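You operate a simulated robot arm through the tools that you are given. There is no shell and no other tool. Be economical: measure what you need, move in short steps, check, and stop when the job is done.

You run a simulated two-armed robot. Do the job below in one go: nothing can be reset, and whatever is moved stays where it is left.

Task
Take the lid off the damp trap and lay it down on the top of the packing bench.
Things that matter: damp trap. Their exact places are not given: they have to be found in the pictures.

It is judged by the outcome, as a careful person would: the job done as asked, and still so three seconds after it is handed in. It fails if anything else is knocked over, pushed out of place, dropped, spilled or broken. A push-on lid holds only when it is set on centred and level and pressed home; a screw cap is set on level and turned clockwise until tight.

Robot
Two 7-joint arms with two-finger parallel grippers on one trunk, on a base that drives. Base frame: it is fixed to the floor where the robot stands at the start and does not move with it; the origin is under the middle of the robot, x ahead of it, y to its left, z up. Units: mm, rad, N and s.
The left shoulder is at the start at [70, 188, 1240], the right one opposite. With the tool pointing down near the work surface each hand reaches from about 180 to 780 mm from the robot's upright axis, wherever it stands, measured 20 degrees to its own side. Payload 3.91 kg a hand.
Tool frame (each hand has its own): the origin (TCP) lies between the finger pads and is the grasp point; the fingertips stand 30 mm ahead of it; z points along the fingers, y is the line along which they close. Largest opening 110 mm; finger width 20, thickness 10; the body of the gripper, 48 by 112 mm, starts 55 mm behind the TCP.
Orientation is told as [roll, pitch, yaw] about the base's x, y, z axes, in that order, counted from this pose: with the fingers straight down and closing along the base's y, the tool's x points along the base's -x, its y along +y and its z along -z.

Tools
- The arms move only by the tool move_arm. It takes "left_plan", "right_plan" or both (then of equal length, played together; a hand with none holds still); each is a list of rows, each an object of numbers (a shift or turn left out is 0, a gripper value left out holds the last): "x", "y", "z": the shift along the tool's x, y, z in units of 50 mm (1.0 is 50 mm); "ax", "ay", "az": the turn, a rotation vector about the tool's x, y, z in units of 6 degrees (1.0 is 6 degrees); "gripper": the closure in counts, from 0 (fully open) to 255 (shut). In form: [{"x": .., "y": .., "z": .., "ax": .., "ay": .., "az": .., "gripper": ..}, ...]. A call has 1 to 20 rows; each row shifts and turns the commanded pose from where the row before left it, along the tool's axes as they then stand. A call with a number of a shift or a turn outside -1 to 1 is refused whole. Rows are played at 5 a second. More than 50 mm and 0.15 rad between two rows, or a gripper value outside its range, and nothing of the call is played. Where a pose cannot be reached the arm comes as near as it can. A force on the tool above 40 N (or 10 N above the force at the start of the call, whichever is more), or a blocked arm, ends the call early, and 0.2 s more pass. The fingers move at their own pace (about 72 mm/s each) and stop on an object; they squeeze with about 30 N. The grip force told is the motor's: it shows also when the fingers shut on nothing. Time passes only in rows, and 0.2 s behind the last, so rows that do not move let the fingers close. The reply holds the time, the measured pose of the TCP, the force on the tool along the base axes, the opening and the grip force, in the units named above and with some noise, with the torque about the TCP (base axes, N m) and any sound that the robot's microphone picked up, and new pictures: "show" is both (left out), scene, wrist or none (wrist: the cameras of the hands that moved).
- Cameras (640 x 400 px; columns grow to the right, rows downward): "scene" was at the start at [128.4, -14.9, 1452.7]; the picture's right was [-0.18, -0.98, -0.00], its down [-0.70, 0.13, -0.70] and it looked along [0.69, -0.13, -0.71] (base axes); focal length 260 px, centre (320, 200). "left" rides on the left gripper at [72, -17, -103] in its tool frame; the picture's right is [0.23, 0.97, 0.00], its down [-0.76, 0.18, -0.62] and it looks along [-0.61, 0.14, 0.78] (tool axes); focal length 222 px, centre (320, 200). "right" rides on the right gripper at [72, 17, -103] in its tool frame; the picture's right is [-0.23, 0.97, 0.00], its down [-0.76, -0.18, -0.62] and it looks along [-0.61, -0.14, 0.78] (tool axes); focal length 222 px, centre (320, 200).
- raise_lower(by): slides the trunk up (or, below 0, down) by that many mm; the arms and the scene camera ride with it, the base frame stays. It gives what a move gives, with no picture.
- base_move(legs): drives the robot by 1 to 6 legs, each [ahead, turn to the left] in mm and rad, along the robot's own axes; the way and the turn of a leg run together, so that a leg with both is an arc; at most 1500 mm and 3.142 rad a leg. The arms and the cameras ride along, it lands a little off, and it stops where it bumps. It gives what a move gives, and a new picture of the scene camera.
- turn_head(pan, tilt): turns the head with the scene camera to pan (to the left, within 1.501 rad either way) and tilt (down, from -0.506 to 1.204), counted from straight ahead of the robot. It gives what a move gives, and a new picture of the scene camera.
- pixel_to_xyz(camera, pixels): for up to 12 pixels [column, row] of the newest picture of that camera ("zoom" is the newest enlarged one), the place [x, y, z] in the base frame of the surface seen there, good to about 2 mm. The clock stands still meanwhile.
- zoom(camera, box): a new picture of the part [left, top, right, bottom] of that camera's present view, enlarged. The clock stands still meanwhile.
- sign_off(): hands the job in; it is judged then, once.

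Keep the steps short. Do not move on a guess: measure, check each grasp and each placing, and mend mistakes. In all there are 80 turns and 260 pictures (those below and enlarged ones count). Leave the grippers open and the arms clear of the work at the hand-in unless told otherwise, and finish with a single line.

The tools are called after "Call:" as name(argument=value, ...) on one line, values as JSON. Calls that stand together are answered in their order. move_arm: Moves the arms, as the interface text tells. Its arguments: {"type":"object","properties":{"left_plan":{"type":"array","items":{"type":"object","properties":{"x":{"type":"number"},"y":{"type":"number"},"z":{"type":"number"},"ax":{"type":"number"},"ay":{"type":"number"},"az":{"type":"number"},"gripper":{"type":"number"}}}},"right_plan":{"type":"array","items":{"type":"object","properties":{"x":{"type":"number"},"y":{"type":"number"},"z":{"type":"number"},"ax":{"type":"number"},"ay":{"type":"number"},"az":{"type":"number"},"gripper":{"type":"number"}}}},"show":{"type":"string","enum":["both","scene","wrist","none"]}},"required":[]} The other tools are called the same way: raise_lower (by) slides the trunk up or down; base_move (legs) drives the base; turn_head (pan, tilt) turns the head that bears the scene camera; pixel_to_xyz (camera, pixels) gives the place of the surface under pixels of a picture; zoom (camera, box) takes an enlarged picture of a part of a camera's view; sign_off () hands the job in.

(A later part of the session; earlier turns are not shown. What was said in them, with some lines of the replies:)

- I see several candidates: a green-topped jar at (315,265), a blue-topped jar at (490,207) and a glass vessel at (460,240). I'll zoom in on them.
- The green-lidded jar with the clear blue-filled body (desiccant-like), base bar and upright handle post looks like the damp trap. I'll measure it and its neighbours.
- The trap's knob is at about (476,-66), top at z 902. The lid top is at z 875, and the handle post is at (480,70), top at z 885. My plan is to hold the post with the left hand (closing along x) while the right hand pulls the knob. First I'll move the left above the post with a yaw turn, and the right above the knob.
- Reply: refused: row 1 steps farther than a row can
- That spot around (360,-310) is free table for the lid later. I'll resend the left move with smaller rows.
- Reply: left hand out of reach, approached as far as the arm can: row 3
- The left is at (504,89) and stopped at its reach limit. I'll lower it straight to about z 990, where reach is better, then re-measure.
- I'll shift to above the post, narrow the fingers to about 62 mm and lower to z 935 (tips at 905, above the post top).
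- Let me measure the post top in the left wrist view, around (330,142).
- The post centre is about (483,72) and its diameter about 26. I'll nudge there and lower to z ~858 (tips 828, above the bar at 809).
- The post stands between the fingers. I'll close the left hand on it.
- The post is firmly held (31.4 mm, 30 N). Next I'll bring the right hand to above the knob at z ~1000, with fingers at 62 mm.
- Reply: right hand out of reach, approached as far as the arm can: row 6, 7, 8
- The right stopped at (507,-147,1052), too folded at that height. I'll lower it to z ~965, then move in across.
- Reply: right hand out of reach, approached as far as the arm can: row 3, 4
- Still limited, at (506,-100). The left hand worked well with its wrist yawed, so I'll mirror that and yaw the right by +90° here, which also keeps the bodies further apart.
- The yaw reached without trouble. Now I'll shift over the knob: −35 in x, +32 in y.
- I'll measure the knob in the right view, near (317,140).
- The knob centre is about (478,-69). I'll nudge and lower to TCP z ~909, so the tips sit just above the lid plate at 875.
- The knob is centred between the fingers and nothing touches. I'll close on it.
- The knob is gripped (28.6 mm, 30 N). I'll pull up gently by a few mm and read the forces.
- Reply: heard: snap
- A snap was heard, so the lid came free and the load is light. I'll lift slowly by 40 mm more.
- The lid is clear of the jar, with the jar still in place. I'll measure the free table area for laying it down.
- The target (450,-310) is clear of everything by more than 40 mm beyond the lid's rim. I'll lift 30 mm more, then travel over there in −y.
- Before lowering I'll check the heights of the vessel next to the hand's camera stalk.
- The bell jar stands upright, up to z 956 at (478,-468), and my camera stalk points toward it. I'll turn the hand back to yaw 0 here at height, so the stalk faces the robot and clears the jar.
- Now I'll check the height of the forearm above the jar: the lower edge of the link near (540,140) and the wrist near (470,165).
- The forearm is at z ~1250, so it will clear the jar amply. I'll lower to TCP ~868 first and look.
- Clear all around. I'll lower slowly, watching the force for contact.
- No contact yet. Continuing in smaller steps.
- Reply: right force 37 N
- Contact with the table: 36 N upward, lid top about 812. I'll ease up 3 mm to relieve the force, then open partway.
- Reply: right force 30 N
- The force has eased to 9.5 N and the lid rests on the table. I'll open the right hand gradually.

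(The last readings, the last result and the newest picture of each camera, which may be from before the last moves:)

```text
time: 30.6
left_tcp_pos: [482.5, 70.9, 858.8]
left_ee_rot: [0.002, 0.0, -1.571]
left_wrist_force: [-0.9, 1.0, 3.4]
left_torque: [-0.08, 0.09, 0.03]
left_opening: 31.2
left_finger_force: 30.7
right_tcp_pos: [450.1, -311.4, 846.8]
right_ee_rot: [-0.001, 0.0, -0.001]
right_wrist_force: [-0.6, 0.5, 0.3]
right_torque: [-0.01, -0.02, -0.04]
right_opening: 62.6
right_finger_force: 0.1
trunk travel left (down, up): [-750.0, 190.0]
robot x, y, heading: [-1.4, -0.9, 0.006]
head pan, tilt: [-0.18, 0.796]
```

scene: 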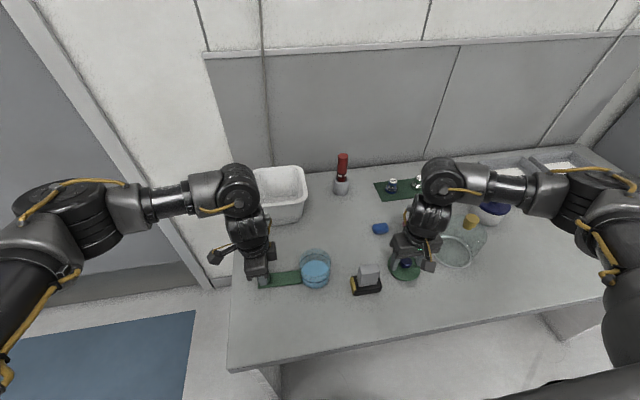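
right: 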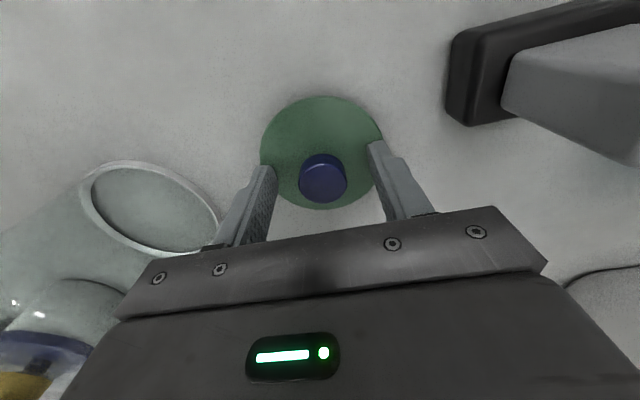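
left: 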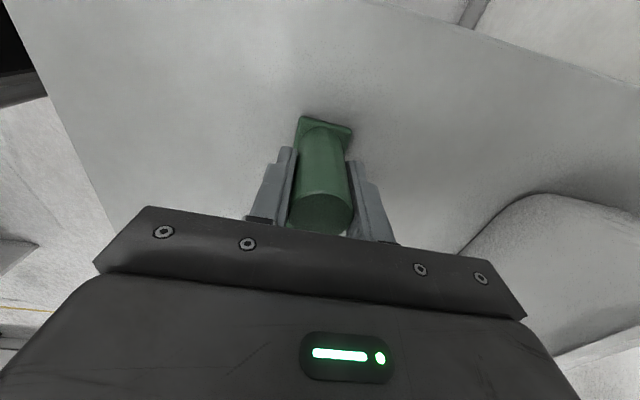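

The lid is released and lies flat. I'll raise the right hand straight up and, at the same time, open the left gently on the post.

Call:
move_arm(right_plan=[{"z": -0.4}, {"z": -0.8}, {"z": -0.8}, {"z": -0.8}, {"z": -0.8}, {}], left_plan=[{"gripper": 175}, {"gripper": 160}, {"gripper": 140}, {"gripper": 110}, {}, {}], show="both")

```text
time: 32.0
left_tcp_pos: [483.4, 70.2, 858.8]
left_ee_rot: [0.001, -0.001, -1.571]
left_wrist_force: [0.5, -0.3, 1.1]
left_torque: [-0.01, 0.01, -0.02]
left_opening: 62.6
left_finger_force: 0.0
right_tcp_pos: [448.4, -313.6, 1028.1]
right_ee_rot: [0.0, 0.002, 0.001]
right_wrist_force: [0.1, 0.4, 0.3]
right_torque: [0.0, -0.01, -0.02]
right_opening: 62.8
right_finger_force: 0.0
trunk travel left (down, up): [-750.0, 190.0]
robot x, y, heading: [-1.0, -4.5, -0.005]
head pan, tilt: [-0.18, 0.796]
```

scene: 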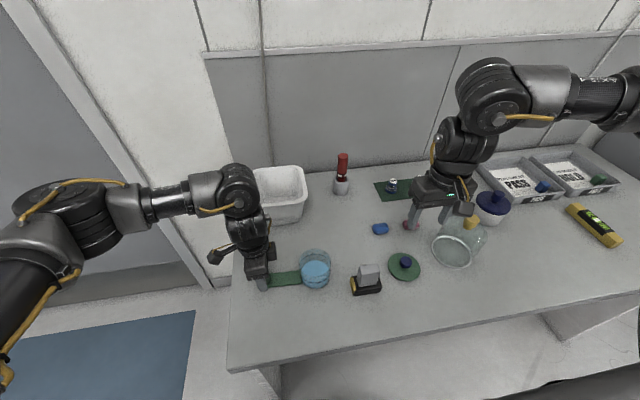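
right: 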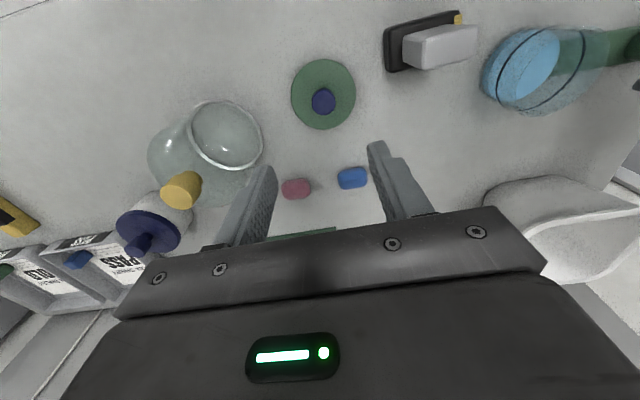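
left: 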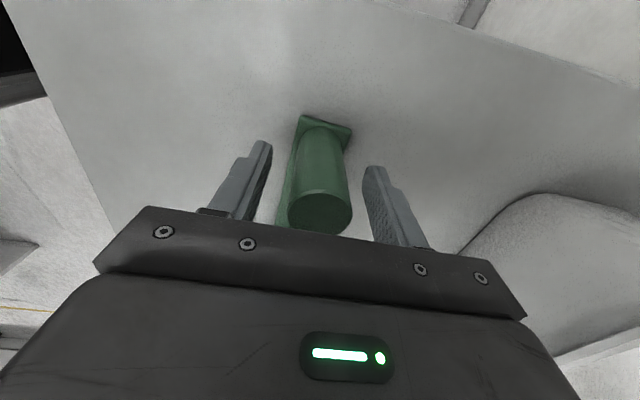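

Both hands are free, and the lid lies on the bench at (404,266). Next I'll raise both hands clear and open the grippers fully.

Call:
move_arm(right_plan=[{"z": -0.5}, {"z": -0.5}, {"z": -0.5}, {}, {"gripper": 0}, {"gripper": 0}], left_plan=[{"z": -0.6}, {"z": -0.7}, {"z": -0.7}, {"z": -0.7}, {"gripper": 0}, {"gripper": 0}], show="scene")

Call:
zoom(camera="scene", box=[240, 190, 500, 310])

Call:
pixel_to_xyz(camera="scene", pixels=[[395, 270], [415, 270], [404, 276], [405, 259], [260, 265]])

```text
time: 33.4
left_tcp_pos: [483.4, 71.2, 994.1]
left_ee_rot: [-0.001, -0.001, -1.571]
left_wrist_force: [0.1, 0.0, 0.3]
left_torque: [0.0, -0.03, 0.0]
left_opening: 110.2
left_finger_force: 0.1
right_tcp_pos: [449.4, -309.6, 1103.1]
right_ee_rot: [0.001, 0.001, -0.002]
right_wrist_force: [-0.2, 0.6, -0.9]
right_torque: [0.0, 0.01, 0.02]
right_opening: 110.0
right_finger_force: 0.0
trunk travel left (down, up): [-750.0, 190.0]
robot x, y, heading: [2.0, 0.8, -0.001]
head pan, tilt: [-0.18, 0.796]
```

scene: 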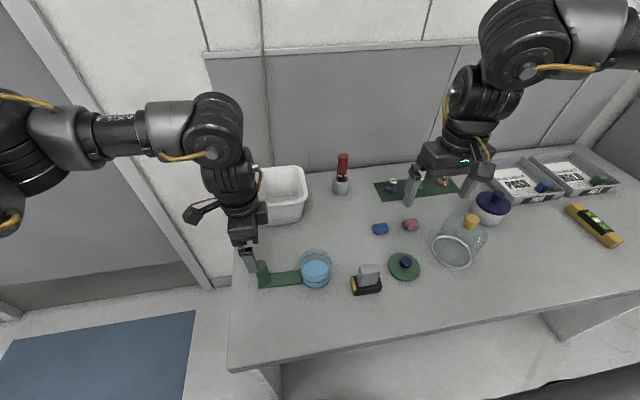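

```text
2.46 times, centred on (370, 250) of scene
```

zoom: 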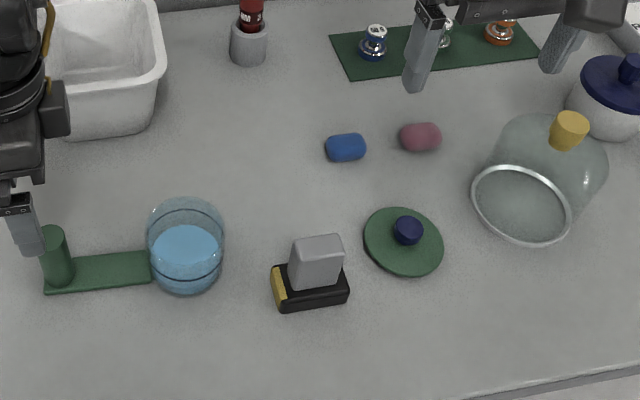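

```text
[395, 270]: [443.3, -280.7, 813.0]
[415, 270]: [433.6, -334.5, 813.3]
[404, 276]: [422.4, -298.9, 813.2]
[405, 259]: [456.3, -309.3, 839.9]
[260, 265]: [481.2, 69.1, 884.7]
```

The lid lies level on the bench (its top at z 813 all round). The trap and its post have not moved, nothing else has shifted, and both grippers are open and clear. Handing in.

Call:
sign_off()

```text
The job is handed in.
```

The damp trap's lid is off and lying level on top of the packing bench; the trap and everything else are where they were.
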